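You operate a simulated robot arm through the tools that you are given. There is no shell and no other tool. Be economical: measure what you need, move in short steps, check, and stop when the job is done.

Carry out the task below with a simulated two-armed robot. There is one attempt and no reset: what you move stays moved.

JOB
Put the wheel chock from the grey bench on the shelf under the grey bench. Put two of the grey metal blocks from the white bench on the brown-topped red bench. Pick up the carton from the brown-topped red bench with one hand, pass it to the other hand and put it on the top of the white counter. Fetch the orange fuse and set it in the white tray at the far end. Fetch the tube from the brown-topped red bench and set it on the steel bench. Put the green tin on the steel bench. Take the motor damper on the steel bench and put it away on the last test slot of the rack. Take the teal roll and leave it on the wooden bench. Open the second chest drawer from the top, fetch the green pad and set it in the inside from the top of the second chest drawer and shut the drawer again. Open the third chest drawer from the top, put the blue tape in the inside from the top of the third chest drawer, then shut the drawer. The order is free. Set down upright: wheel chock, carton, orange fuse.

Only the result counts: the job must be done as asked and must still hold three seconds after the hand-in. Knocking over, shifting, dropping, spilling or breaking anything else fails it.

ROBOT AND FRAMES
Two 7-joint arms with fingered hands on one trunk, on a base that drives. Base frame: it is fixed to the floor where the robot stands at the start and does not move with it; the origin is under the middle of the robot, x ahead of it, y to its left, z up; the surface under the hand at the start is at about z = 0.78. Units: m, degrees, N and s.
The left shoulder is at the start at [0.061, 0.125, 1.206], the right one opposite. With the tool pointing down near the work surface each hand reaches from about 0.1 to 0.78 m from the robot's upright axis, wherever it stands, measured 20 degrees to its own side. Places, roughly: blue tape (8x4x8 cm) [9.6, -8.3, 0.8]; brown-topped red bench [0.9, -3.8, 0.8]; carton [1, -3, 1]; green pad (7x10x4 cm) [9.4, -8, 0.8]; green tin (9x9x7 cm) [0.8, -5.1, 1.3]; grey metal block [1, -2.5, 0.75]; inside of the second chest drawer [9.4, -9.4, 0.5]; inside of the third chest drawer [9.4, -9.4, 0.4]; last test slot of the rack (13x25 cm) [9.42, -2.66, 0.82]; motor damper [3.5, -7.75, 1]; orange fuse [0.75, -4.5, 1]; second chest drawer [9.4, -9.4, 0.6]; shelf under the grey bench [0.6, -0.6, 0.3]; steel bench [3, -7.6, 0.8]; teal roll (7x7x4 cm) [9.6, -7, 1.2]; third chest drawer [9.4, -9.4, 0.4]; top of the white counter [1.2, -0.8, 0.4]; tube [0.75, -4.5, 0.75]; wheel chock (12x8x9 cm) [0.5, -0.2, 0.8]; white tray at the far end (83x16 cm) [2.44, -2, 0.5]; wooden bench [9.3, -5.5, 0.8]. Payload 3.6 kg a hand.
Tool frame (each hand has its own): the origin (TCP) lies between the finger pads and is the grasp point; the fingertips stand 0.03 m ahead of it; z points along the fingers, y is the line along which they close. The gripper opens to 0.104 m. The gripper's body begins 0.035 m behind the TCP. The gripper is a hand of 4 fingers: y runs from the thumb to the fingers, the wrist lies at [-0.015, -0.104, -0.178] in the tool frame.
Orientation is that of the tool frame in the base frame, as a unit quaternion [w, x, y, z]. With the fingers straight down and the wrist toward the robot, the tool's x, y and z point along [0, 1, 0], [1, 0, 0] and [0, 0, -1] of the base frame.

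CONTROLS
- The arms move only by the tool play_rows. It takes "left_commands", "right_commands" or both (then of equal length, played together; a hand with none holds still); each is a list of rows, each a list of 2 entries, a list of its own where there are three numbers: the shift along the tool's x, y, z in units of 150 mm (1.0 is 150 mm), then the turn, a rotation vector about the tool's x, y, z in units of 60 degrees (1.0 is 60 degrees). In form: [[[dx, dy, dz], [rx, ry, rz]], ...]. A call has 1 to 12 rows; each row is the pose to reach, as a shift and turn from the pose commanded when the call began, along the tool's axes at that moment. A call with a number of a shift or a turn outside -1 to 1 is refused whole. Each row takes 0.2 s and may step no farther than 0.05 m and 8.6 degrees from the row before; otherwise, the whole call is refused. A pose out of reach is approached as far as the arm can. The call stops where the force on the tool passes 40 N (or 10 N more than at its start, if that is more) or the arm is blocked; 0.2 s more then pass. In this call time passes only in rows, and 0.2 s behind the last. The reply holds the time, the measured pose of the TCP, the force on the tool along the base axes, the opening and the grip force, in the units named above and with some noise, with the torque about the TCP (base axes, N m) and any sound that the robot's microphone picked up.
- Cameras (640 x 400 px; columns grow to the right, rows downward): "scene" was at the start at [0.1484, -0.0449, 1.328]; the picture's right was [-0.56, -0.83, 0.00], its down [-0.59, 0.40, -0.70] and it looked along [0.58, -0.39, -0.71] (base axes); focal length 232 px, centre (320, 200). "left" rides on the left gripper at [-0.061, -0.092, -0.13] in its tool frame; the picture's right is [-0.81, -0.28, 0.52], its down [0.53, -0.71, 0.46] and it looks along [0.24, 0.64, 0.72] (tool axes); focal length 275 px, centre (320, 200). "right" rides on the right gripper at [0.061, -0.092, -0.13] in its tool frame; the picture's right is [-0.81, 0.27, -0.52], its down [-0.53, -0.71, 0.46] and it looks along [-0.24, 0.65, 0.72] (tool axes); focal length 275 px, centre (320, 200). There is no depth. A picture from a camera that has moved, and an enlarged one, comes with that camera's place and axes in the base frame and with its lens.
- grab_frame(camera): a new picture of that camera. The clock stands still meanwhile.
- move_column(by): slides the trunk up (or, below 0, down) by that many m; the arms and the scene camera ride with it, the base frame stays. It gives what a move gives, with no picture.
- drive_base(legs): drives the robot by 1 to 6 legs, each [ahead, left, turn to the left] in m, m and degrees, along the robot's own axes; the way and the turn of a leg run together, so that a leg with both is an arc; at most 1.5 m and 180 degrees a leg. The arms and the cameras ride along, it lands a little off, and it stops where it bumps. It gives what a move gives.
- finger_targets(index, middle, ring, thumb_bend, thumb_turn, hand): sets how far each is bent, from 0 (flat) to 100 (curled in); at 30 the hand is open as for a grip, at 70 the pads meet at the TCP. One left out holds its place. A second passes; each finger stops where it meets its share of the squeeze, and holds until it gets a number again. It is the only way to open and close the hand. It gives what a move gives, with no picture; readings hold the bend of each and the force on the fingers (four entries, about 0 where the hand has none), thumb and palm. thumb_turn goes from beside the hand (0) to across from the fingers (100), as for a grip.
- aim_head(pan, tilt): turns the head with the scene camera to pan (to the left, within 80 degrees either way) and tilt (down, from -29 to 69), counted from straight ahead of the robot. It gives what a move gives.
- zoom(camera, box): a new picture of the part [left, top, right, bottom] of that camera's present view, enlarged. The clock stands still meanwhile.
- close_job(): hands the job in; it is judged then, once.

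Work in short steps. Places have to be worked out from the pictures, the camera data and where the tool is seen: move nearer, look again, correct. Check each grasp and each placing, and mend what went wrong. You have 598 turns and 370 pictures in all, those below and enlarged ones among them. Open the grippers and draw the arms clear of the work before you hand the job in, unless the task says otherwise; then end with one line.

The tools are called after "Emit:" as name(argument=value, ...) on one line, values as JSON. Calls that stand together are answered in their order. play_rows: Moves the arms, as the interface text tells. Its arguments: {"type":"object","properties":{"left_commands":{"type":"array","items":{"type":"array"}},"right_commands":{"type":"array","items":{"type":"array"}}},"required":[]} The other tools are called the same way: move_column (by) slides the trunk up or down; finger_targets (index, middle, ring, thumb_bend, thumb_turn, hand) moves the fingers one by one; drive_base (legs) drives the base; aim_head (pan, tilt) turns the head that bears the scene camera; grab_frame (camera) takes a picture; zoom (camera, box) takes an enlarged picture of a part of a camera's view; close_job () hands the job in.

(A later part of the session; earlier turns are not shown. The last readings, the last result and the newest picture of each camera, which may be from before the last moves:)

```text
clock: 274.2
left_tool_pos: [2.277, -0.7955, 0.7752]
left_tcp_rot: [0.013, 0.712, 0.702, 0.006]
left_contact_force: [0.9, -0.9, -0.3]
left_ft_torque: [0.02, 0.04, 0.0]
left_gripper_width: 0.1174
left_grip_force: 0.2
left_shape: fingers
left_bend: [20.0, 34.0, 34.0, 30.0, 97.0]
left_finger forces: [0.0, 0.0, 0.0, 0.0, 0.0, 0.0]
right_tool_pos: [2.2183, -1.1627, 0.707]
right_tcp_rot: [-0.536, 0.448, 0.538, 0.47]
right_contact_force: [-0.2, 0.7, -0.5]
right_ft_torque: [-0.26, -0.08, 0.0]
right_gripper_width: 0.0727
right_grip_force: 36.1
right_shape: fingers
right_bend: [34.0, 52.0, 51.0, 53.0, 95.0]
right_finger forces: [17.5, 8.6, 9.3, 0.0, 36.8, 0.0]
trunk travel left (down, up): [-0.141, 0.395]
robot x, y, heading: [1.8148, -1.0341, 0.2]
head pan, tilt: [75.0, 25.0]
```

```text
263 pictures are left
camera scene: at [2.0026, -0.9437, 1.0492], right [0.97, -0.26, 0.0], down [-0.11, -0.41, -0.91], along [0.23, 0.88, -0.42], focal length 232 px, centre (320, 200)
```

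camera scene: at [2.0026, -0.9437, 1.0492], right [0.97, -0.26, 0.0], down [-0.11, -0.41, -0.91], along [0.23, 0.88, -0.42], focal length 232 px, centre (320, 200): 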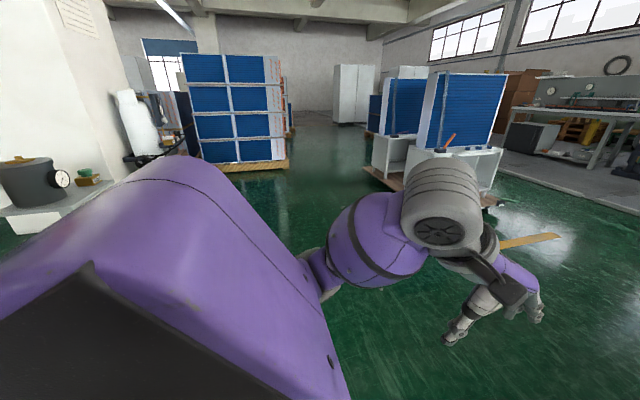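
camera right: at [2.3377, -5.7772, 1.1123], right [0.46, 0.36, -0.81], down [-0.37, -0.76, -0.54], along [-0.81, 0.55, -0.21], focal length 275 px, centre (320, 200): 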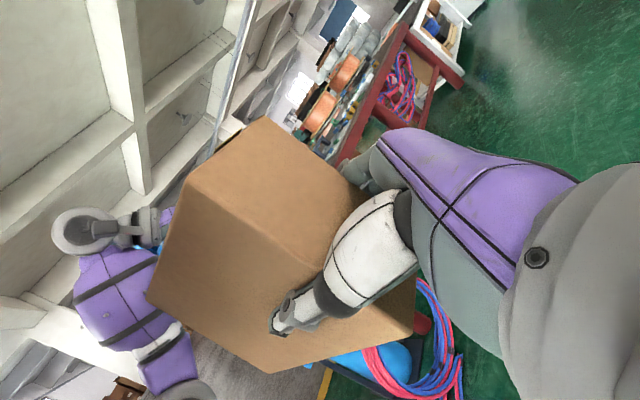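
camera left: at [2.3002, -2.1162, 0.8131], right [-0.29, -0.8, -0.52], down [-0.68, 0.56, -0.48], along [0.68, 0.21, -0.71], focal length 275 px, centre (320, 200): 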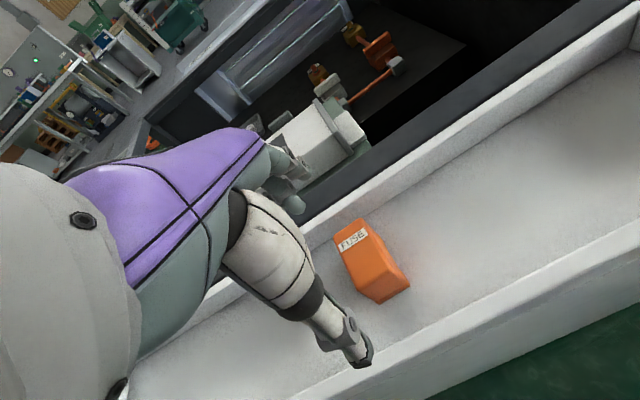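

Move forward 0.2 m for room and turn around to face the counter (-x).

Emit:
drive_base(legs=[[0.2, 0, 0], [0, 0, 90], [0, 0, 89.7]])

Emit:
aim_head(pan=0, tilt=45)

Emit:
grab_frame(camera="scene")

Emit:
grab_frame(camera="left")

```text
clock: 283.6
left_tool_pos: [1.5545, -1.2846, 0.7744]
left_tcp_rot: [0.008, 0.71, -0.704, -0.013]
left_contact_force: [-0.3, 1.3, -0.6]
left_ft_torque: [-0.02, -0.01, 0.06]
left_gripper_width: 0.1172
left_grip_force: 0.1
left_shape: fingers
left_bend: [20.0, 34.0, 34.0, 30.0, 97.0]
left_finger forces: [0.0, 0.0, 0.0, 0.1, 0.1, 0.1]
right_tool_pos: [1.605, -0.9159, 0.7071]
right_tcp_rot: [0.463, 0.544, -0.442, 0.542]
right_contact_force: [0.2, -1.3, -0.5]
right_ft_torque: [0.26, 0.07, -0.04]
right_gripper_width: 0.0718
right_grip_force: 34.6
right_shape: fingers
right_bend: [34.0, 52.0, 51.0, 54.0, 95.0]
right_finger forces: [16.3, 8.3, 9.1, 0.1, 35.1, 0.0]
trunk travel left (down, up): [-0.141, 0.395]
robot x, y, heading: [2.0113, -1.0368, -178.1]
head pan, tilt: [75.0, 25.0]
```

```text
clock: 285.0
left_tool_pos: [1.554, -1.284, 0.7753]
left_tcp_rot: [0.007, 0.71, -0.704, -0.013]
left_contact_force: [-0.5, 0.4, -0.2]
left_ft_torque: [0.0, 0.01, -0.02]
left_gripper_width: 0.1175
left_grip_force: 0.1
left_shape: fingers
left_bend: [20.0, 34.0, 34.0, 30.0, 97.0]
left_finger forces: [0.0, 0.1, 0.0, 0.1, 0.0, 0.0]
right_tool_pos: [1.6047, -0.9169, 0.7059]
right_tcp_rot: [0.464, 0.543, -0.443, 0.542]
right_contact_force: [-0.2, -0.2, -0.5]
right_ft_torque: [0.26, 0.1, 0.0]
right_gripper_width: 0.0719
right_grip_force: 34.2
right_shape: fingers
right_bend: [34.0, 52.0, 51.0, 54.0, 95.0]
right_finger forces: [16.5, 8.3, 9.1, 0.0, 35.1, 0.1]
trunk travel left (down, up): [-0.141, 0.395]
robot x, y, heading: [2.0118, -1.0317, -178.4]
head pan, tilt: [0.0, 45.0]
```

```text
262 pictures are left
camera scene: at [1.7633, -1.04, 1.0186], right [-0.03, 1.0, 0.0], down [0.71, 0.02, -0.71], along [-0.71, -0.02, -0.71], focal length 232 px, centre (320, 200)
```

scene: 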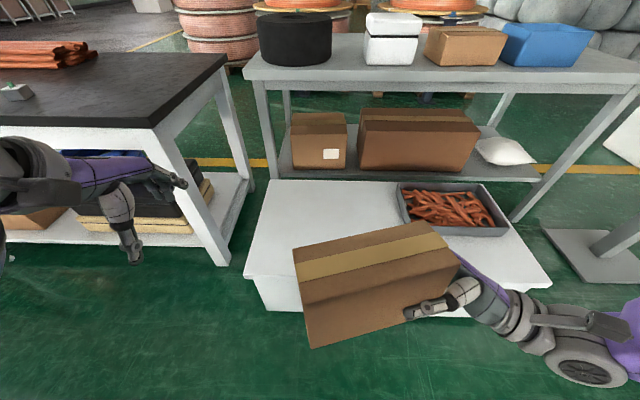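

```text
261 pictures are left
camera left: at [1.6489, -1.2241, 0.9029], right [0.25, 0.82, -0.52], down [0.7, -0.52, -0.48], along [-0.66, -0.24, -0.71], focal length 275 px, centre (320, 200)
```

left: 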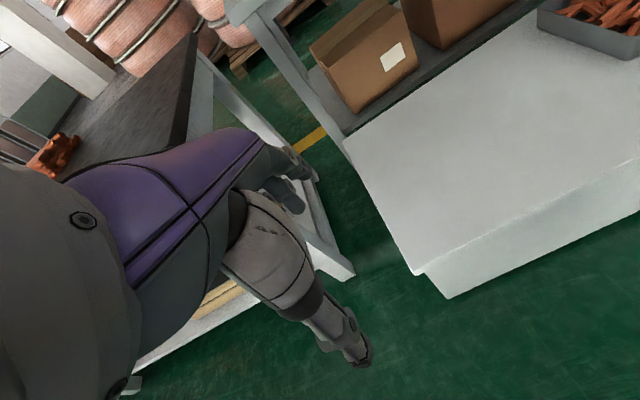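

Counter top ≈0.355, front edge x≈1.44, y from -1.28 to -0.38, with a parts tray at back right. Raise the left hand, drive in 0.21 m and lower the trunk.

Emit:
play_rows(left_commands=[[[0, 0, -0.3], [0, 0, 0]], [[0, 0, -0.6], [0, 0, 0]], [[0, 0, -0.9], [0, 0, 0]]])

Emit:
drive_base(legs=[[0.21, 0.1, -1.5]])

Emit:
move_column(by=-0.13)

Emit:
grab_frame(camera="scene")

```text
clock: 285.8
left_tool_pos: [1.5568, -1.2841, 0.9107]
left_tcp_rot: [0.007, 0.71, -0.704, -0.013]
left_contact_force: [0.3, -0.6, -1.0]
left_ft_torque: [0.04, 0.0, 0.0]
left_gripper_width: 0.1174
left_grip_force: 0.1
left_shape: fingers
left_bend: [20.0, 34.0, 34.0, 30.0, 97.0]
left_finger forces: [0.0, 0.1, 0.1, 0.0, 0.1, 0.1]
right_tool_pos: [1.6045, -0.9167, 0.7054]
right_tcp_rot: [0.463, 0.544, -0.442, 0.542]
right_contact_force: [-0.2, -0.2, 0.9]
right_ft_torque: [0.26, 0.06, 0.03]
right_gripper_width: 0.0716
right_grip_force: 34.5
right_shape: fingers
right_bend: [34.0, 52.0, 51.0, 54.0, 95.0]
right_finger forces: [16.3, 8.4, 9.1, 0.1, 35.0, 0.0]
trunk travel left (down, up): [-0.141, 0.395]
robot x, y, heading: [2.0109, -1.0349, -178.3]
head pan, tilt: [0.0, 45.0]
```

```text
clock: 287.6
left_tool_pos: [1.3386, -1.3767, 0.9095]
left_tcp_rot: [-0.006, -0.702, 0.712, 0.013]
left_contact_force: [-0.5, -0.7, 0.7]
left_ft_torque: [-0.02, 0.0, 0.03]
left_gripper_width: 0.1171
left_grip_force: 0.1
left_shape: fingers
left_bend: [20.0, 34.0, 34.0, 30.0, 97.0]
left_finger forces: [0.0, 0.0, 0.0, 0.1, 0.1, 0.0]
right_tool_pos: [1.3955, -1.0088, 0.7065]
right_tcp_rot: [0.469, 0.537, -0.45, 0.537]
right_contact_force: [-0.1, -1.0, -0.6]
right_ft_torque: [0.25, 0.05, -0.01]
right_gripper_width: 0.0717
right_grip_force: 34.2
right_shape: fingers
right_bend: [34.0, 52.0, 52.0, 54.0, 95.0]
right_finger forces: [16.4, 8.3, 9.1, 0.0, 35.1, 0.0]
trunk travel left (down, up): [-0.141, 0.395]
robot x, y, heading: [1.8013, -1.1361, -179.8]
head pan, tilt: [0.0, 45.0]
```

```text
clock: 289.2
left_tool_pos: [1.3399, -1.3765, 0.7792]
left_tcp_rot: [-0.007, -0.701, 0.713, 0.014]
left_contact_force: [-1.1, -0.5, -0.3]
left_ft_torque: [0.03, -0.01, 0.0]
left_gripper_width: 0.1174
left_grip_force: 0.1
left_shape: fingers
left_bend: [20.0, 34.0, 34.0, 30.0, 97.0]
left_finger forces: [0.1, 0.1, 0.0, 0.0, 0.0, 0.0]
right_tool_pos: [1.3967, -1.0096, 0.5762]
right_tcp_rot: [0.471, 0.538, -0.449, 0.536]
right_contact_force: [-0.2, 0.3, 0.3]
right_ft_torque: [0.24, 0.08, 0.0]
right_gripper_width: 0.072
right_grip_force: 34.4
right_shape: fingers
right_bend: [34.0, 52.0, 52.0, 54.0, 95.0]
right_finger forces: [16.4, 8.3, 9.2, 0.1, 35.1, 0.0]
trunk travel left (down, up): [-0.011, 0.525]
robot x, y, heading: [1.8018, -1.141, -179.6]
head pan, tilt: [0.0, 45.0]
```

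```text
260 pictures are left
camera scene: at [1.5121, -1.1372, 0.8888], right [0.0, 1.0, 0.0], down [0.71, 0.0, -0.71], along [-0.71, 0.0, -0.71], focal length 232 px, centre (320, 200)
```

scene: 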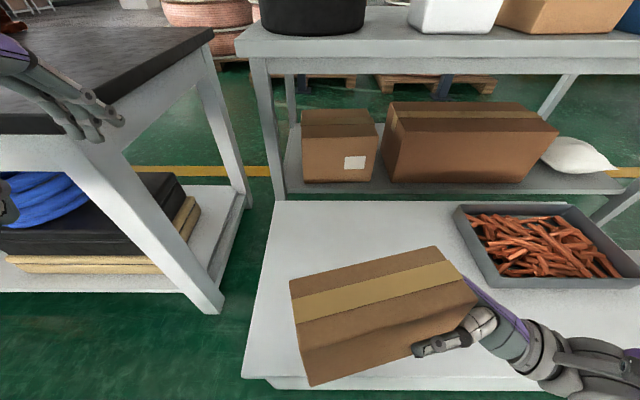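

Raise the left hand away from the white bench corner, and lower the carton 0.12 m.

Emit:
play_rows(left_commands=[[[0, 0, -0.3], [0, 0, 0]], [[0, 0, -0.6], [0, 0, 0]], [[-0.2, 0, -0.8], [0, 0, 0]], [[-0.4, 0, -0.8], [0, 0, 0]]], right_commands=[[[-0.2, 0, 0], [0, 0, 0]], [[-0.4, 0, 0], [0, 0, 0]], [[-0.6, 0, 0], [0, 0, 0]], [[-0.8, 0, 0], [0, 0, 0]]])

Emit:
grab_frame(camera="scene")

```text
clock: 290.2
left_tool_pos: [1.344, -1.3181, 0.8993]
left_tcp_rot: [-0.007, -0.701, 0.713, 0.013]
left_contact_force: [-1.1, -1.0, -1.0]
left_ft_torque: [-0.02, -0.02, -0.03]
left_gripper_width: 0.1174
left_grip_force: 0.1
left_shape: fingers
left_bend: [20.0, 34.0, 34.0, 30.0, 97.0]
left_finger forces: [0.0, 0.0, 0.0, 0.0, 0.0, 0.1]
right_tool_pos: [1.3936, -1.0114, 0.4551]
right_tcp_rot: [0.47, 0.538, -0.449, 0.537]
right_contact_force: [-0.1, 0.5, -0.8]
right_ft_torque: [0.25, 0.08, -0.02]
right_gripper_width: 0.0719
right_grip_force: 34.6
right_shape: fingers
right_bend: [35.0, 52.0, 52.0, 53.0, 95.0]
right_finger forces: [16.4, 8.3, 9.3, 0.0, 35.3, 0.0]
trunk travel left (down, up): [-0.011, 0.525]
robot x, y, heading: [1.8027, -1.138, -179.6]
head pan, tilt: [0.0, 45.0]
```

```text
259 pictures are left
camera scene: at [1.5119, -1.1371, 0.8887], right [0.0, 1.0, 0.0], down [0.71, 0.0, -0.71], along [-0.71, 0.0, -0.71], focal length 232 px, centre (320, 200)
```

scene: 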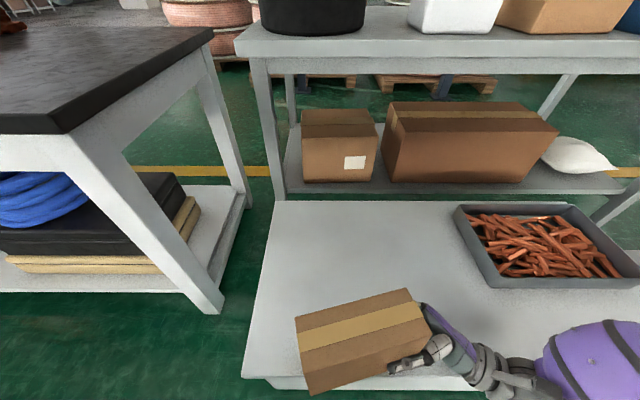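

The carton is yawed with its left corner past the counter edge. Rotate it ~10° and shift 2 cm inward.

Emit:
play_rows(right_commands=[[[0, 0.05, 0], [-0.08, 0, 0]], [[0, 0.1, 0], [-0.16, 0, 0]], [[0, 0.13, 0], [-0.17, 0, 0]]])

Emit:
grab_frame(camera="scene")

```text
clock: 291.0
left_tool_pos: [1.3448, -1.3176, 0.8991]
left_tcp_rot: [-0.007, -0.701, 0.713, 0.013]
left_contact_force: [-0.8, 0.2, 0.3]
left_ft_torque: [-0.02, 0.02, 0.02]
left_gripper_width: 0.1176
left_grip_force: 0.0
left_shape: fingers
left_bend: [20.0, 34.0, 34.0, 30.0, 97.0]
left_finger forces: [0.1, 0.0, 0.0, 0.1, 0.0, 0.1]
right_tool_pos: [1.3747, -1.0131, 0.4563]
right_tcp_rot: [0.515, 0.494, -0.496, 0.494]
right_contact_force: [0.9, 0.2, 0.1]
right_ft_torque: [0.3, 0.02, -0.03]
right_gripper_width: 0.0718
right_grip_force: 34.3
right_shape: fingers
right_bend: [35.0, 52.0, 52.0, 53.0, 95.0]
right_finger forces: [16.3, 8.4, 9.3, 0.0, 35.1, 0.1]
trunk travel left (down, up): [-0.011, 0.525]
robot x, y, heading: [1.7992, -1.1393, -179.5]
head pan, tilt: [0.0, 45.0]
```

```text
258 pictures are left
camera scene: at [1.5119, -1.1372, 0.8887], right [0.0, 1.0, 0.0], down [0.71, 0.0, -0.71], along [-0.71, 0.0, -0.71], focal length 232 px, centre (320, 200)
```

scene: 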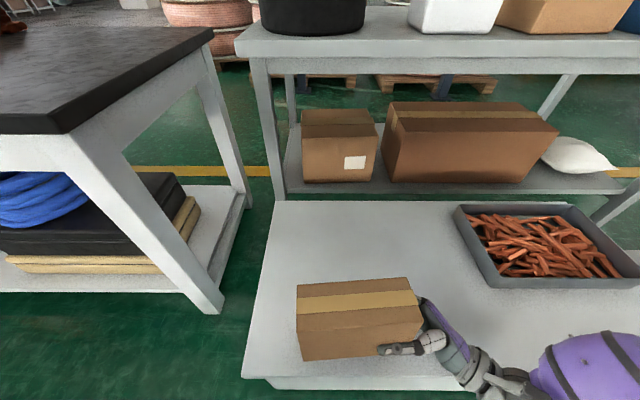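

Aligned with the edge now. Lower gently to contact.

Emit:
play_rows(right_commands=[[[-0.1, 0.06, 0], [0, 0, 0]], [[-0.2, 0.1, 0], [0, 0, 0]], [[-0.28, 0.1, 0], [0, 0, 0]], [[-0.33, 0.1, 0], [0, 0, 0]], [[-0.38, 0.1, 0], [0, 0, 0]]])

Emit:
grab_frame(camera="scene")

```text
clock: 292.4
left_tool_pos: [1.3591, -1.3197, 0.9058]
left_tcp_rot: [-0.01, -0.697, 0.717, 0.023]
left_contact_force: [0.9, -0.1, -0.3]
left_ft_torque: [0.03, 0.06, 0.0]
left_gripper_width: 0.1178
left_grip_force: 0.0
left_shape: fingers
left_bend: [20.0, 34.0, 34.0, 30.0, 97.0]
left_finger forces: [0.0, 0.1, 0.0, 0.1, 0.1, 0.0]
right_tool_pos: [1.3598, -1.0104, 0.4481]
right_tcp_rot: [0.552, 0.479, -0.478, 0.487]
right_contact_force: [-1.0, -0.2, 0.4]
right_ft_torque: [0.24, 0.05, -0.04]
right_gripper_width: 0.0717
right_grip_force: 34.3
right_shape: fingers
right_bend: [35.0, 52.0, 52.0, 53.0, 95.0]
right_finger forces: [16.7, 8.1, 9.2, 0.1, 35.5, 0.0]
trunk travel left (down, up): [-0.011, 0.525]
robot x, y, heading: [1.8011, -1.1314, 179.7]
head pan, tilt: [0.0, 45.0]
stopped in row 5 (right hand): the arm was blocked; the commanded pose is now the measured one
```

```text
257 pictures are left
camera scene: at [1.5294, -1.1398, 0.8932], right [0.01, 1.0, 0.01], down [0.69, 0.0, -0.72], along [-0.72, 0.01, -0.69], focal length 232 px, centre (320, 200)
```

scene: 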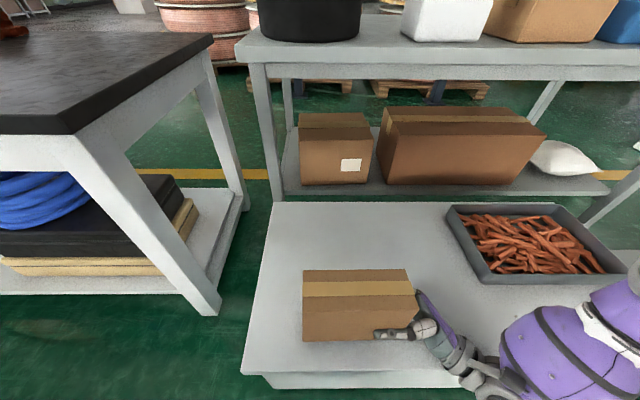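

The forearm hit the counter. Better spot: the counter's right end so the wrist overhangs. Raise the carton, then shift 0.54 m right.

Emit:
play_rows(right_commands=[[[0.15, 0, 0], [0, 0, 0]], [[0.3, 0, 0], [0, 0, 0]], [[0.5, 0, 0], [0, 0, 0]]])

Emit:
drive_base(legs=[[0, -0.54, 0]])

Emit:
aim_head(pan=-25, tilt=45)

Emit:
grab_frame(camera="scene")

```text
clock: 293.2
left_tool_pos: [1.343, -1.3143, 0.8996]
left_tcp_rot: [-0.007, -0.699, 0.715, 0.013]
left_contact_force: [-0.7, -0.5, -0.2]
left_ft_torque: [-0.02, -0.04, -0.03]
left_gripper_width: 0.1173
left_grip_force: 0.0
left_shape: fingers
left_bend: [20.0, 34.0, 34.0, 30.0, 97.0]
left_finger forces: [0.1, 0.1, 0.1, 0.0, 0.0, 0.0]
right_tool_pos: [1.3552, -1.002, 0.4989]
right_tcp_rot: [0.539, 0.483, -0.485, 0.491]
right_contact_force: [-1.0, -0.4, 0.4]
right_ft_torque: [0.24, 0.03, 0.03]
right_gripper_width: 0.0719
right_grip_force: 35.8
right_shape: fingers
right_bend: [35.0, 52.0, 52.0, 53.0, 95.0]
right_finger forces: [16.9, 8.4, 9.5, 0.0, 36.2, 0.0]
trunk travel left (down, up): [-0.011, 0.525]
robot x, y, heading: [1.8033, -1.1369, 179.8]
head pan, tilt: [0.0, 45.0]
```

```text
clock: 298.4
left_tool_pos: [1.344, -0.7811, 0.8998]
left_tcp_rot: [-0.007, -0.701, 0.713, 0.014]
left_contact_force: [-0.4, 0.2, -0.7]
left_ft_torque: [-0.04, -0.01, -0.01]
left_gripper_width: 0.1176
left_grip_force: 0.1
left_shape: fingers
left_bend: [20.0, 34.0, 34.0, 30.0, 97.0]
left_finger forces: [0.2, 0.0, 0.0, 0.0, 0.0, 0.1]
right_tool_pos: [1.3539, -0.4678, 0.5008]
right_tcp_rot: [0.539, 0.483, -0.485, 0.491]
right_contact_force: [-0.1, 0.0, 0.1]
right_ft_torque: [0.28, 0.05, -0.02]
right_gripper_width: 0.072
right_grip_force: 35.8
right_shape: fingers
right_bend: [35.0, 52.0, 52.0, 53.0, 95.0]
right_finger forces: [16.9, 8.5, 9.3, 0.0, 36.0, 0.0]
trunk travel left (down, up): [-0.011, 0.525]
robot x, y, heading: [1.8, -0.6002, -179.9]
head pan, tilt: [0.0, 45.0]
```

```text
clock: 299.2
left_tool_pos: [1.3443, -0.7807, 0.8989]
left_tcp_rot: [-0.007, -0.701, 0.713, 0.013]
left_contact_force: [0.2, 0.4, -0.8]
left_ft_torque: [-0.01, 0.03, 0.04]
left_gripper_width: 0.1173
left_grip_force: 0.0
left_shape: fingers
left_bend: [20.0, 34.0, 34.0, 30.0, 97.0]
left_finger forces: [0.0, 0.0, 0.1, 0.0, 0.0, 0.0]
right_tool_pos: [1.3533, -0.4673, 0.5008]
right_tcp_rot: [0.539, 0.483, -0.484, 0.492]
right_contact_force: [0.1, 0.2, 0.1]
right_ft_torque: [0.29, 0.0, -0.01]
right_gripper_width: 0.0718
right_grip_force: 35.0
right_shape: fingers
right_bend: [35.0, 52.0, 52.0, 53.0, 95.0]
right_finger forces: [16.8, 8.5, 9.3, 0.0, 36.0, 0.0]
trunk travel left (down, up): [-0.011, 0.525]
robot x, y, heading: [1.8005, -0.5987, -179.9]
head pan, tilt: [-25.0, 45.0]
```

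```text
256 pictures are left
camera scene: at [1.5201, -0.565, 0.8887], right [0.42, 0.91, 0.0], down [0.64, -0.3, -0.71], along [-0.64, 0.3, -0.71], focal length 232 px, centre (320, 200)
```

scene: 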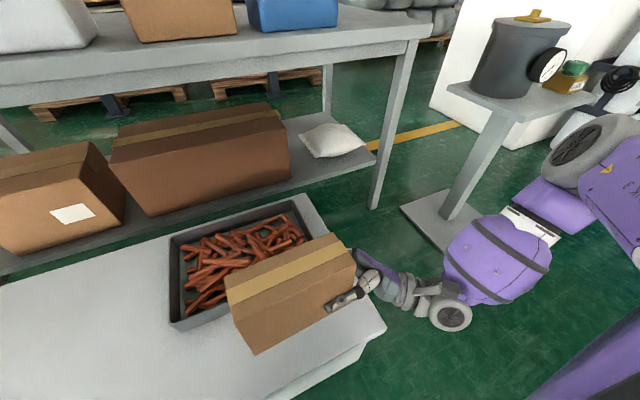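

Good: wrist overhangs now. Correct a ~3° tilt and lower to just above the counter, then to contact.

Emit:
play_rows(right_commands=[[[-0.15, 0, 0], [0, -0.042, 0.019]], [[-0.3, 0, 0], [0, -0.042, 0.019]], [[-0.45, 0, 0], [0, -0.042, 0.019]], [[-0.55, 0, 0], [0, -0.042, 0.019]]])

Emit:
grab_frame(camera="scene")

```text
clock: 300.2
left_tool_pos: [1.345, -0.7807, 0.8996]
left_tcp_rot: [-0.006, -0.7, 0.714, 0.013]
left_contact_force: [-0.8, -0.2, 0.5]
left_ft_torque: [0.0, 0.01, -0.02]
left_gripper_width: 0.1174
left_grip_force: 0.0
left_shape: fingers
left_bend: [20.0, 34.0, 34.0, 30.0, 97.0]
left_finger forces: [0.0, 0.0, 0.0, 0.0, 0.1, 0.0]
right_tool_pos: [1.3497, -0.472, 0.4304]
right_tcp_rot: [0.533, 0.487, -0.493, 0.486]
right_contact_force: [7.0, 2.4, 16.3]
right_ft_torque: [1.67, -0.95, -0.37]
right_gripper_width: 0.072
right_grip_force: 36.3
right_shape: fingers
right_bend: [35.0, 53.0, 52.0, 53.0, 95.0]
right_finger forces: [16.3, 8.4, 9.6, 0.0, 37.0, 1.4]
trunk travel left (down, up): [-0.011, 0.525]
robot x, y, heading: [1.8001, -0.596, -179.9]
head pan, tilt: [-25.0, 45.0]
stopped in row 4 (right hand): the force on the tool passed its limit at 89 N (the readings are from after the stop); the commanded pose is now the measured one
```

```text
255 pictures are left
camera scene: at [1.521, -0.5646, 0.8891], right [0.42, 0.91, 0.0], down [0.64, -0.3, -0.71], along [-0.64, 0.3, -0.71], focal length 232 px, centre (320, 200)
```

scene: 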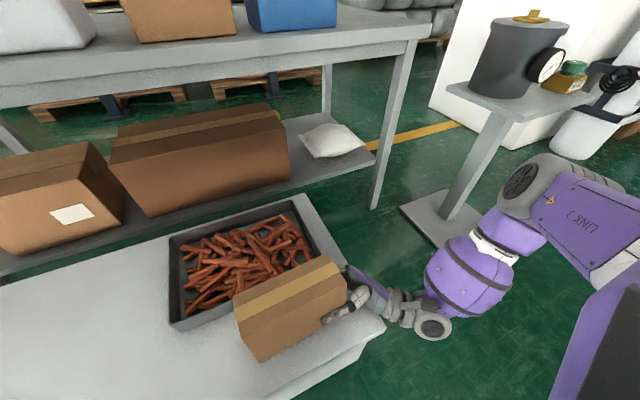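

Something touched—possibly the parts tray's front wall. Raise, shift 2.5 cm toward me, and retry.

Emit:
play_rows(right_commands=[[[0.15, 0, 0], [0, 0, 0]], [[0.2, -0.1, 0], [0, 0, 0]], [[0.2, -0.2, 0], [0, 0, 0]]])

Emit:
zoom(camera="scene", box=[150, 180, 450, 400])

Emit:
grab_frame(camera="right")

```text
clock: 301.0
left_tool_pos: [1.345, -0.7794, 0.8991]
left_tcp_rot: [-0.007, -0.7, 0.714, 0.013]
left_contact_force: [0.5, -0.2, -0.2]
left_ft_torque: [0.01, -0.04, -0.02]
left_gripper_width: 0.1176
left_grip_force: 0.1
left_shape: fingers
left_bend: [20.0, 34.0, 34.0, 30.0, 97.0]
left_finger forces: [0.1, 0.1, 0.0, 0.1, 0.1, 0.0]
right_tool_pos: [1.3802, -0.4723, 0.4565]
right_tcp_rot: [0.531, 0.487, -0.494, 0.486]
right_contact_force: [0.2, 0.9, 1.0]
right_ft_torque: [0.27, 0.05, -0.03]
right_gripper_width: 0.0721
right_grip_force: 36.3
right_shape: fingers
right_bend: [35.0, 53.0, 52.0, 53.0, 95.0]
right_finger forces: [16.7, 8.8, 10.1, 0.0, 36.7, 0.0]
trunk travel left (down, up): [-0.011, 0.525]
robot x, y, heading: [1.8005, -0.5966, -179.9]
head pan, tilt: [-25.0, 45.0]
```

```text
1.82 times, centred on (300, 290) of scene
camera zoom: at [1.5201, -0.5646, 0.8887], right [0.42, 0.91, 0.0], down [0.64, -0.3, -0.71], along [-0.64, 0.3, -0.71], focal length 421 px, centre (356, 36)
```

zoom: 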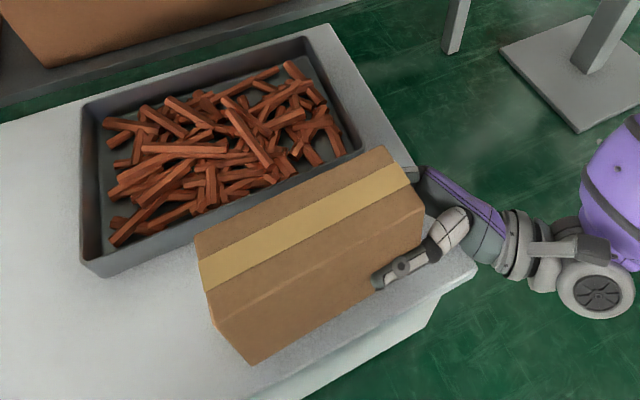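

```text
253 pictures are left
camera right: at [1.4806, -0.3452, 0.5092], right [-0.28, 0.5, -0.82], down [0.67, -0.51, -0.54], along [-0.69, -0.7, -0.19], focal length 275 px, centre (320, 200)
```

right: 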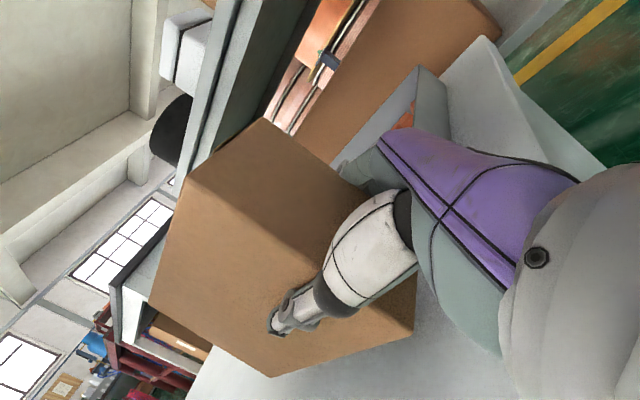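

Carton looks level at x 1.35–1.41. The contact at TCP≈0.43 was probably the counter itself. Lower in fine steps.

Emit:
play_rows(right_commands=[[[-0.06, 0, 0], [0, 0, 0]], [[-0.12, 0, 0], [0, 0, 0]], [[-0.15, 0, 0], [0, 0, 0]]])

Emit:
play_rows(right_commands=[[[-0.03, 0, 0], [0, 0, 0]]])

Emit:
zoom(camera="scene", box=[150, 180, 450, 400])

```text
clock: 301.8
left_tool_pos: [1.3443, -0.7796, 0.899]
left_tcp_rot: [-0.007, -0.701, 0.713, 0.013]
left_contact_force: [0.0, 1.1, 1.1]
left_ft_torque: [-0.04, -0.02, -0.02]
left_gripper_width: 0.1178
left_grip_force: 0.1
left_shape: fingers
left_bend: [20.0, 34.0, 34.0, 30.0, 97.0]
left_finger forces: [0.0, 0.0, 0.0, 0.1, 0.0, 0.0]
right_tool_pos: [1.3784, -0.473, 0.4347]
right_tcp_rot: [0.532, 0.487, -0.493, 0.486]
right_contact_force: [0.6, 0.2, 0.3]
right_ft_torque: [0.26, 0.03, -0.01]
right_gripper_width: 0.0717
right_grip_force: 36.2
right_shape: fingers
right_bend: [35.0, 53.0, 52.0, 53.0, 95.0]
right_finger forces: [16.7, 8.7, 10.2, 0.0, 36.8, 0.1]
trunk travel left (down, up): [-0.011, 0.525]
robot x, y, heading: [1.803, -0.5953, -179.8]
head pan, tilt: [-25.0, 45.0]
```

```text
clock: 302.2
left_tool_pos: [1.3449, -0.7797, 0.8996]
left_tcp_rot: [-0.006, -0.7, 0.714, 0.012]
left_contact_force: [0.9, 0.0, -0.5]
left_ft_torque: [-0.01, 0.02, 0.02]
left_gripper_width: 0.1175
left_grip_force: 0.1
left_shape: fingers
left_bend: [20.0, 34.0, 34.0, 30.0, 97.0]
left_finger forces: [0.0, 0.0, 0.0, 0.1, 0.0, 0.0]
right_tool_pos: [1.3785, -0.4728, 0.4316]
right_tcp_rot: [0.532, 0.487, -0.492, 0.487]
right_contact_force: [1.3, -1.7, 4.0]
right_ft_torque: [0.57, -0.2, -0.03]
right_gripper_width: 0.0715
right_grip_force: 36.2
right_shape: fingers
right_bend: [35.0, 53.0, 52.0, 53.0, 95.0]
right_finger forces: [16.7, 8.4, 9.7, 0.0, 36.9, 0.6]
trunk travel left (down, up): [-0.011, 0.525]
robot x, y, heading: [1.7971, -0.5984, -180.1]
head pan, tilt: [-25.0, 45.0]
```

```text
1.82 times, centred on (300, 290) of scene
camera zoom: at [1.5205, -0.5647, 0.8889], right [0.42, 0.91, 0.0], down [0.64, -0.3, -0.71], along [-0.64, 0.3, -0.71], focal length 421 px, centre (356, 36)
```

zoom: 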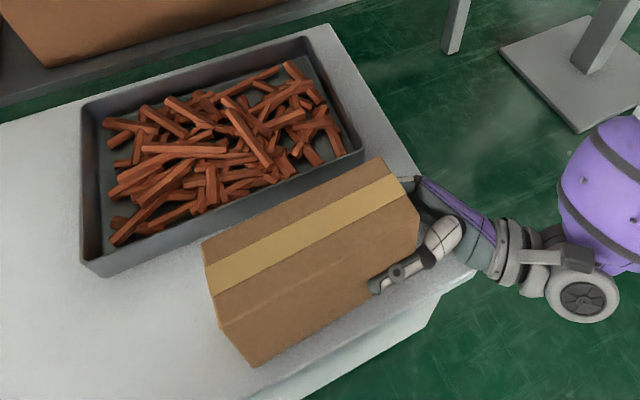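

Left end is touching first (tilted ~3–4°). Level it by +3.5° and continue lowering.

Emit:
play_rows(right_commands=[[[0.02, 0, 0], [0, 0.06, 0]], [[-0.02, 0, 0], [0, 0.06, 0]], [[-0.05, 0, 0], [0, 0.06, 0]]])

Emit:
zoom(camera="scene", box=[150, 180, 450, 400])

```text
clock: 302.6
left_tool_pos: [1.3446, -0.7804, 0.8986]
left_tcp_rot: [-0.007, -0.7, 0.714, 0.013]
left_contact_force: [0.2, 0.0, 0.6]
left_ft_torque: [-0.01, -0.02, 0.0]
left_gripper_width: 0.1178
left_grip_force: 0.1
left_shape: fingers
left_bend: [20.0, 34.0, 34.0, 30.0, 97.0]
left_finger forces: [0.0, 0.0, 0.0, 0.1, 0.0, 0.0]
right_tool_pos: [1.3782, -0.471, 0.4345]
right_tcp_rot: [0.543, 0.478, -0.484, 0.491]
right_contact_force: [5.2, 2.5, 17.0]
right_ft_torque: [2.23, -1.43, -0.43]
right_gripper_width: 0.0716
right_grip_force: 36.6
right_shape: fingers
right_bend: [35.0, 53.0, 52.0, 53.0, 95.0]
right_finger forces: [16.7, 8.8, 10.1, 0.1, 36.7, 0.3]
trunk travel left (down, up): [-0.011, 0.525]
robot x, y, heading: [1.802, -0.597, -180.2]
head pan, tilt: [-25.0, 45.0]
stopped in row 1 (right hand): the force on the tool passed its limit at 52 N (the readings are from after the stop); the commanded pose is now the measured one
```

```text
1.82 times, centred on (300, 290) of scene
camera zoom: at [1.521, -0.5645, 0.8891], right [0.42, 0.91, 0.0], down [0.64, -0.3, -0.71], along [-0.64, 0.3, -0.71], focal length 421 px, centre (356, 36)
```

zoom: 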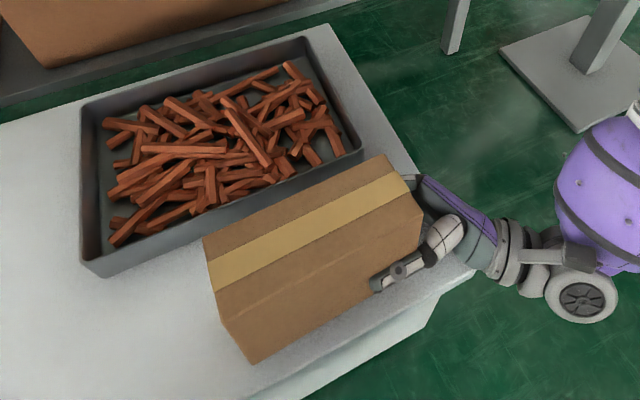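

The torque shows the hand itself touching the counter's corner, with the carton still ~3 cm up. I'll tilt the carton ~6.5° left-end-down so it touches first, then release so it pivots flat.

Emit:
play_rows(right_commands=[[[0.12, 0, 0], [0, 0, 0]], [[0.15, 0, 0], [0, -0.08, 0]], [[0.15, 0, 0], [0, -0.16, 0]], [[0.08, 0, 0], [0, -0.16, 0]]])

Emit:
play_rows(right_commands=[[[-0.05, 0, 0], [0, 0, 0]], [[-0.1, 0, 0], [0, 0, 0]], [[-0.13, 0, 0], [0, 0, 0]], [[-0.16, 0, 0], [0, 0, 0]], [[-0.19, 0, 0], [0, 0, 0]]])

Emit:
zoom(camera="scene", box=[150, 180, 450, 400])

```text
clock: 303.6
left_tool_pos: [1.3451, -0.7799, 0.9002]
left_tcp_rot: [-0.007, -0.7, 0.714, 0.012]
left_contact_force: [-0.1, -0.1, 0.2]
left_ft_torque: [0.01, -0.01, -0.02]
left_gripper_width: 0.1175
left_grip_force: 0.1
left_shape: fingers
left_bend: [20.0, 34.0, 34.0, 30.0, 97.0]
left_finger forces: [0.0, 0.0, 0.0, 0.0, 0.0, 0.1]
right_tool_pos: [1.3789, -0.4703, 0.4448]
right_tcp_rot: [-0.5, -0.518, 0.528, -0.45]
right_contact_force: [0.4, 1.7, 1.4]
right_ft_torque: [-0.4, 0.14, 0.01]
right_gripper_width: 0.0719
right_grip_force: 37.1
right_shape: fingers
right_bend: [35.0, 53.0, 52.0, 53.0, 95.0]
right_finger forces: [20.0, 7.9, 9.0, 0.0, 36.2, 0.0]
trunk travel left (down, up): [-0.011, 0.525]
robot x, y, heading: [1.8037, -0.596, -179.5]
head pan, tilt: [-25.0, 45.0]
```

```text
clock: 304.8
left_tool_pos: [1.3459, -0.7792, 0.9012]
left_tcp_rot: [-0.007, -0.7, 0.714, 0.013]
left_contact_force: [-0.3, 1.1, 0.1]
left_ft_torque: [0.01, 0.03, -0.01]
left_gripper_width: 0.1174
left_grip_force: 0.0
left_shape: fingers
left_bend: [20.0, 34.0, 34.0, 30.0, 97.0]
left_finger forces: [0.1, 0.0, 0.0, 0.0, 0.0, 0.1]
right_tool_pos: [1.3784, -0.4701, 0.4217]
right_tcp_rot: [-0.505, -0.518, 0.524, -0.449]
right_contact_force: [11.2, 3.0, 36.9]
right_ft_torque: [-0.11, 0.8, -0.23]
right_gripper_width: 0.0724
right_grip_force: 38.3
right_shape: fingers
right_bend: [35.0, 53.0, 52.0, 53.0, 90.0]
right_finger forces: [13.8, 8.5, 10.8, 0.0, 44.8, 0.0]
trunk travel left (down, up): [-0.011, 0.525]
robot x, y, heading: [1.7973, -0.5954, -179.7]
head pan, tilt: [-25.0, 45.0]
```

```text
1.82 times, centred on (300, 290) of scene
camera zoom: at [1.5223, -0.5646, 0.8895], right [0.42, 0.91, 0.0], down [0.64, -0.3, -0.71], along [-0.64, 0.3, -0.71], focal length 421 px, centre (356, 36)
```

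zoom: 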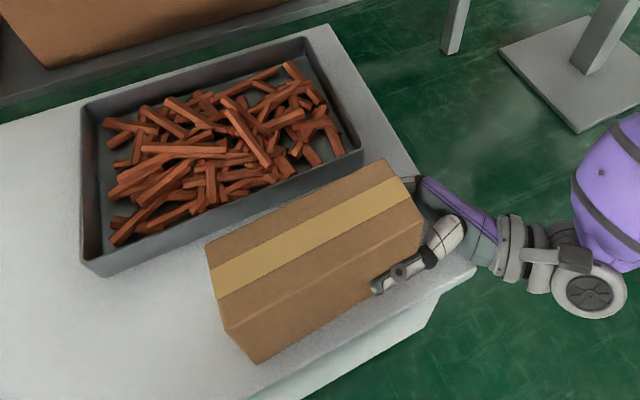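

Contact now spread under the carton. Ease up slightly, then open the right hand.

Emit:
play_rows(right_commands=[[[0.03, 0, 0], [0, 0, 0]]])

Emit:
finger_targets(hand="right", index=28, middle=45, ring=45, thumb_bend=46)

Emit:
zoom(camera="scene", box=[150, 180, 450, 400])

```text
clock: 305.2
left_tool_pos: [1.3458, -0.7799, 0.8998]
left_tcp_rot: [-0.007, -0.7, 0.714, 0.013]
left_contact_force: [0.0, -0.5, 0.0]
left_ft_torque: [0.02, 0.03, 0.01]
left_gripper_width: 0.1176
left_grip_force: 0.2
left_shape: fingers
left_bend: [20.0, 34.0, 34.0, 30.0, 97.0]
left_finger forces: [0.0, 0.0, 0.1, 0.1, 0.1, 0.1]
right_tool_pos: [1.3775, -0.4684, 0.4229]
right_tcp_rot: [-0.5, -0.518, 0.528, -0.45]
right_contact_force: [3.5, -3.4, 20.5]
right_ft_torque: [-0.29, 0.56, -0.15]
right_gripper_width: 0.073
right_grip_force: 37.9
right_shape: fingers
right_bend: [35.0, 53.0, 52.0, 53.0, 91.0]
right_finger forces: [16.1, 8.8, 10.8, 0.0, 40.4, 0.1]
trunk travel left (down, up): [-0.011, 0.525]
robot x, y, heading: [1.8019, -0.5995, -180.0]
head pan, tilt: [-25.0, 45.0]
```

```text
clock: 306.2
left_tool_pos: [1.345, -0.779, 0.8986]
left_tcp_rot: [-0.007, -0.699, 0.715, 0.013]
left_contact_force: [0.3, -0.5, -0.6]
left_ft_torque: [-0.01, 0.0, -0.04]
left_gripper_width: 0.1173
left_grip_force: 0.0
left_shape: fingers
left_bend: [20.0, 34.0, 34.0, 30.0, 97.0]
left_finger forces: [0.0, 0.1, 0.0, 0.0, 0.0, 0.1]
right_tool_pos: [1.3763, -0.4688, 0.4213]
right_tcp_rot: [-0.499, -0.518, 0.529, -0.45]
right_contact_force: [0.2, 0.2, -0.6]
right_ft_torque: [-0.06, -0.06, 0.04]
right_gripper_width: 0.0923
right_grip_force: 4.0
right_shape: fingers
right_bend: [27.0, 44.0, 44.0, 43.0, 97.0]
right_finger forces: [2.4, 0.7, 0.8, 0.1, 4.1, 0.0]
trunk travel left (down, up): [-0.011, 0.525]
robot x, y, heading: [1.8034, -0.5976, -180.1]
head pan, tilt: [-25.0, 45.0]
```

```text
1.82 times, centred on (300, 290) of scene
camera zoom: at [1.5202, -0.5642, 0.8888], right [0.42, 0.91, 0.0], down [0.64, -0.3, -0.71], along [-0.64, 0.3, -0.71], focal length 421 px, centre (356, 36)
```

zoom: 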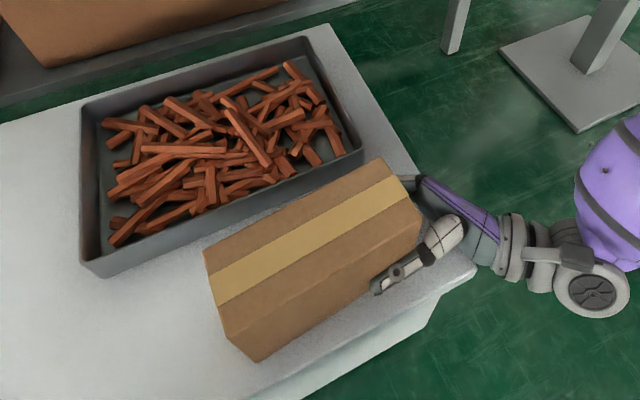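

Carton rests on the counter. Open fully and draw the right hand straight back (+y).

Emit:
finger_targets(hand="right", index=18, middle=34, ring=34, thumb_bend=30)

Emit:
play_rows(right_commands=[[[0, 0, -0.1], [0, 0, 0]], [[0, 0, -0.3], [0, 0, 0]], [[0, 0, -0.6], [0, 0, 0]], [[0, 0, -0.9], [0, 0, 0]]])

Emit:
grab_frame(camera="scene")

```text
clock: 307.2
left_tool_pos: [1.3445, -0.7789, 0.8991]
left_tcp_rot: [-0.006, -0.7, 0.714, 0.014]
left_contact_force: [-0.9, 0.3, 0.6]
left_ft_torque: [0.01, -0.01, -0.03]
left_gripper_width: 0.1173
left_grip_force: 0.1
left_shape: fingers
left_bend: [20.0, 34.0, 34.0, 30.0, 97.0]
left_finger forces: [0.1, 0.1, 0.1, 0.1, 0.1, 0.0]
right_tool_pos: [1.3765, -0.47, 0.4229]
right_tcp_rot: [-0.5, -0.518, 0.528, -0.451]
right_contact_force: [-0.3, 0.2, 0.3]
right_ft_torque: [0.02, -0.02, 0.02]
right_gripper_width: 0.1202
right_grip_force: 0.0
right_shape: fingers
right_bend: [18.0, 34.0, 34.0, 30.0, 97.0]
right_finger forces: [0.0, 0.0, 0.1, 0.0, 0.0, 0.0]
trunk travel left (down, up): [-0.011, 0.525]
robot x, y, heading: [1.8011, -0.5948, -179.7]
head pan, tilt: [-25.0, 45.0]
```

```text
clock: 308.2
left_tool_pos: [1.3448, -0.7802, 0.8997]
left_tcp_rot: [-0.007, -0.7, 0.714, 0.013]
left_contact_force: [1.1, -0.5, 0.5]
left_ft_torque: [0.04, -0.02, 0.02]
left_gripper_width: 0.1176
left_grip_force: 0.1
left_shape: fingers
left_bend: [20.0, 34.0, 34.0, 30.0, 97.0]
left_finger forces: [0.0, 0.0, 0.0, 0.0, 0.0, 0.0]
right_tool_pos: [1.3856, -0.3343, 0.4343]
right_tcp_rot: [-0.5, -0.518, 0.528, -0.45]
right_contact_force: [-0.7, -0.6, -0.3]
right_ft_torque: [0.01, -0.05, 0.01]
right_gripper_width: 0.1202
right_grip_force: 0.0
right_shape: fingers
right_bend: [18.0, 34.0, 34.0, 30.0, 97.0]
right_finger forces: [0.1, 0.0, 0.0, 0.0, 0.1, 0.0]
trunk travel left (down, up): [-0.011, 0.525]
robot x, y, heading: [1.7999, -0.6003, -179.8]
head pan, tilt: [-25.0, 45.0]
```

```text
248 pictures are left
camera scene: at [1.5203, -0.5643, 0.8888], right [0.42, 0.91, 0.0], down [0.64, -0.3, -0.71], along [-0.64, 0.3, -0.71], focal length 232 px, centre (320, 200)
```

scene: 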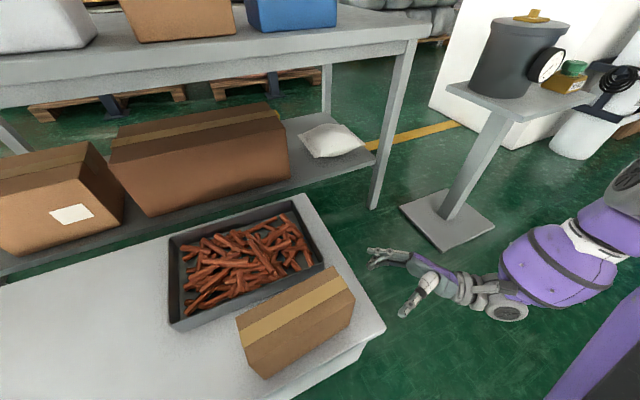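

Carton is upright on the counter. Back away, raise the trunk, and head to the rear side of the red bench for the tube and tin.

Emit:
drive_base(legs=[[-0.12, 0, 0]])

Emit:
move_column(by=0.5)

Emit:
play_rows(right_commands=[[[0, 0, 0], [0, -0.14, 0]], [[0, 0, 0], [0, -0.28, 0]], [[0, 0, 0], [0, -0.42, 0]], [[0, 0, 0], [0, -0.56, 0]], [[0, 0, 0], [0, -0.7, 0]], [[0, 0, 0], [0, -0.84, 0]], [[0, 0, 0], [0, -0.98, 0]]])

Emit:
grab_frame(camera="scene")

```text
clock: 309.4
left_tool_pos: [1.4637, -0.7802, 0.8998]
left_tcp_rot: [-0.007, -0.7, 0.714, 0.013]
left_contact_force: [0.8, 0.3, -0.3]
left_ft_torque: [0.01, 0.01, 0.0]
left_gripper_width: 0.1172
left_grip_force: 0.0
left_shape: fingers
left_bend: [20.0, 34.0, 34.0, 30.0, 97.0]
left_finger forces: [0.0, 0.1, 0.0, 0.1, 0.0, 0.0]
right_tool_pos: [1.5026, -0.3344, 0.4335]
right_tcp_rot: [-0.499, -0.517, 0.528, -0.452]
right_contact_force: [-0.9, -0.6, -0.2]
right_ft_torque: [0.0, 0.01, -0.02]
right_gripper_width: 0.1201
right_grip_force: 0.0
right_shape: fingers
right_bend: [18.0, 34.0, 34.0, 30.0, 97.0]
right_finger forces: [0.0, 0.1, 0.0, 0.0, 0.0, 0.0]
trunk travel left (down, up): [-0.011, 0.525]
robot x, y, heading: [1.9143, -0.5997, -179.8]
head pan, tilt: [-25.0, 45.0]
```

```text
refused: 0.5 is not a number from -0.4 to 0.4
```

```text
clock: 311.0
left_tool_pos: [1.4623, -0.7802, 0.899]
left_tcp_rot: [-0.007, -0.701, 0.713, 0.013]
left_contact_force: [-1.2, 1.3, -0.3]
left_ft_torque: [-0.01, -0.02, -0.03]
left_gripper_width: 0.1177
left_grip_force: 0.1
left_shape: fingers
left_bend: [20.0, 34.0, 34.0, 30.0, 97.0]
left_finger forces: [0.0, 0.1, 0.0, 0.0, 0.1, 0.1]
right_tool_pos: [1.5014, -0.3341, 0.4335]
right_tcp_rot: [-0.176, -0.673, 0.705, -0.137]
right_contact_force: [0.0, 0.4, -0.3]
right_ft_torque: [-0.04, 0.0, -0.01]
right_gripper_width: 0.1202
right_grip_force: 0.0
right_shape: fingers
right_bend: [18.0, 34.0, 34.0, 30.0, 97.0]
right_finger forces: [0.1, 0.0, 0.0, 0.1, 0.0, 0.1]
trunk travel left (down, up): [-0.011, 0.525]
robot x, y, heading: [1.9188, -0.5988, -179.8]
head pan, tilt: [-25.0, 45.0]
```

```text
247 pictures are left
camera scene: at [1.6381, -0.5644, 0.8888], right [0.42, 0.91, 0.0], down [0.64, -0.3, -0.71], along [-0.64, 0.3, -0.71], focal length 232 px, centre (320, 200)
```

scene: 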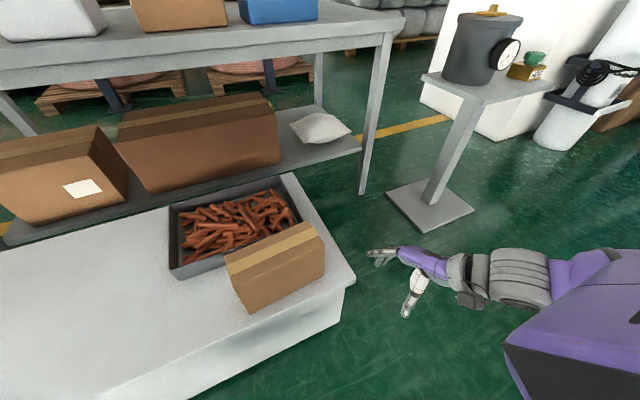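

Raise the trunk and finish straightening the right hand.

Emit:
move_column(by=0.4)

Emit:
play_rows(right_commands=[[[0, 0, 0], [0, -0.14, 0]], [[0, 0, 0], [0, -0.28, 0]], [[0, 0, 0], [0, -0.42, 0]]])

Emit:
finger_targets(hand="right", index=30, middle=30, ring=30, thumb_bend=30)

Emit:
finger_targets(hand="left", index=30, middle=30, ring=30, thumb_bend=30)

```text
clock: 314.8
left_tool_pos: [1.4621, -0.7803, 1.2979]
left_tcp_rot: [-0.007, -0.701, 0.713, 0.013]
left_contact_force: [0.1, 0.2, -0.7]
left_ft_torque: [-0.02, -0.01, 0.0]
left_gripper_width: 0.1178
left_grip_force: 0.0
left_shape: fingers
left_bend: [20.0, 34.0, 34.0, 30.0, 97.0]
left_finger forces: [0.0, 0.0, 0.1, 0.0, 0.0, 0.0]
right_tool_pos: [1.5032, -0.3363, 0.8338]
right_tcp_rot: [-0.177, -0.672, 0.706, -0.138]
right_contact_force: [-0.5, -0.5, 0.2]
right_ft_torque: [0.03, 0.03, 0.0]
right_gripper_width: 0.1202
right_grip_force: 0.1
right_shape: fingers
right_bend: [18.0, 34.0, 34.0, 30.0, 97.0]
right_finger forces: [0.0, 0.0, 0.0, 0.0, 0.0, 0.0]
trunk travel left (down, up): [-0.411, 0.125]
robot x, y, heading: [1.9196, -0.5965, -179.7]
head pan, tilt: [-25.0, 45.0]
```

```text
clock: 315.6
left_tool_pos: [1.462, -0.7815, 1.2985]
left_tcp_rot: [-0.006, -0.701, 0.713, 0.013]
left_contact_force: [0.4, 0.3, 0.7]
left_ft_torque: [-0.02, -0.02, -0.02]
left_gripper_width: 0.1177
left_grip_force: 0.2
left_shape: fingers
left_bend: [20.0, 34.0, 34.0, 30.0, 97.0]
left_finger forces: [0.0, 0.1, 0.0, 0.0, 0.0, 0.0]
right_tool_pos: [1.5027, -0.3339, 0.8339]
right_tcp_rot: [-0.017, -0.687, 0.726, 0.013]
right_contact_force: [-0.9, 0.4, 0.7]
right_ft_torque: [-0.03, 0.0, 0.02]
right_gripper_width: 0.1203
right_grip_force: 0.0
right_shape: fingers
right_bend: [18.0, 34.0, 34.0, 30.0, 97.0]
right_finger forces: [0.0, 0.0, 0.1, 0.0, 0.0, 0.1]
trunk travel left (down, up): [-0.411, 0.125]
robot x, y, heading: [1.9217, -0.5955, -179.7]
head pan, tilt: [-25.0, 45.0]
```

```text
clock: 316.6
left_tool_pos: [1.4622, -0.7803, 1.2986]
left_tcp_rot: [-0.007, -0.701, 0.713, 0.013]
left_contact_force: [0.3, 0.3, -0.2]
left_ft_torque: [-0.01, 0.02, 0.04]
left_gripper_width: 0.1175
left_grip_force: 0.0
left_shape: fingers
left_bend: [20.0, 34.0, 34.0, 30.0, 97.0]
left_finger forces: [0.0, 0.0, 0.0, 0.0, 0.0, 0.0]
right_tool_pos: [1.5029, -0.3346, 0.833]
right_tcp_rot: [-0.018, -0.687, 0.726, 0.011]
right_contact_force: [1.0, 0.0, -0.5]
right_ft_torque: [0.0, 0.0, 0.02]
right_gripper_width: 0.103
right_grip_force: 0.0
right_shape: fingers
right_bend: [30.0, 30.0, 30.0, 30.0, 97.0]
right_finger forces: [0.1, 0.1, 0.0, 0.0, 0.1, 0.1]
trunk travel left (down, up): [-0.411, 0.125]
robot x, y, heading: [1.9173, -0.599, -180.1]
head pan, tilt: [-25.0, 45.0]
```

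```text
clock: 317.6
left_tool_pos: [1.4631, -0.7793, 1.2991]
left_tcp_rot: [-0.007, -0.701, 0.713, 0.012]
left_contact_force: [-0.1, -0.4, -0.1]
left_ft_torque: [0.0, 0.01, -0.01]
left_gripper_width: 0.1034
left_grip_force: 0.0
left_shape: fingers
left_bend: [30.0, 30.0, 30.0, 30.0, 97.0]
left_finger forces: [0.0, 0.0, 0.0, 0.1, 0.1, 0.0]
right_tool_pos: [1.5028, -0.3346, 0.8336]
right_tcp_rot: [-0.018, -0.687, 0.726, 0.011]
right_contact_force: [0.2, 0.9, -0.1]
right_ft_torque: [-0.04, 0.05, 0.0]
right_gripper_width: 0.1032
right_grip_force: 0.1
right_shape: fingers
right_bend: [30.0, 30.0, 30.0, 30.0, 97.0]
right_finger forces: [0.1, 0.0, 0.0, 0.0, 0.0, 0.1]
trunk travel left (down, up): [-0.411, 0.125]
robot x, y, heading: [1.9197, -0.5994, -179.8]
head pan, tilt: [-25.0, 45.0]
```

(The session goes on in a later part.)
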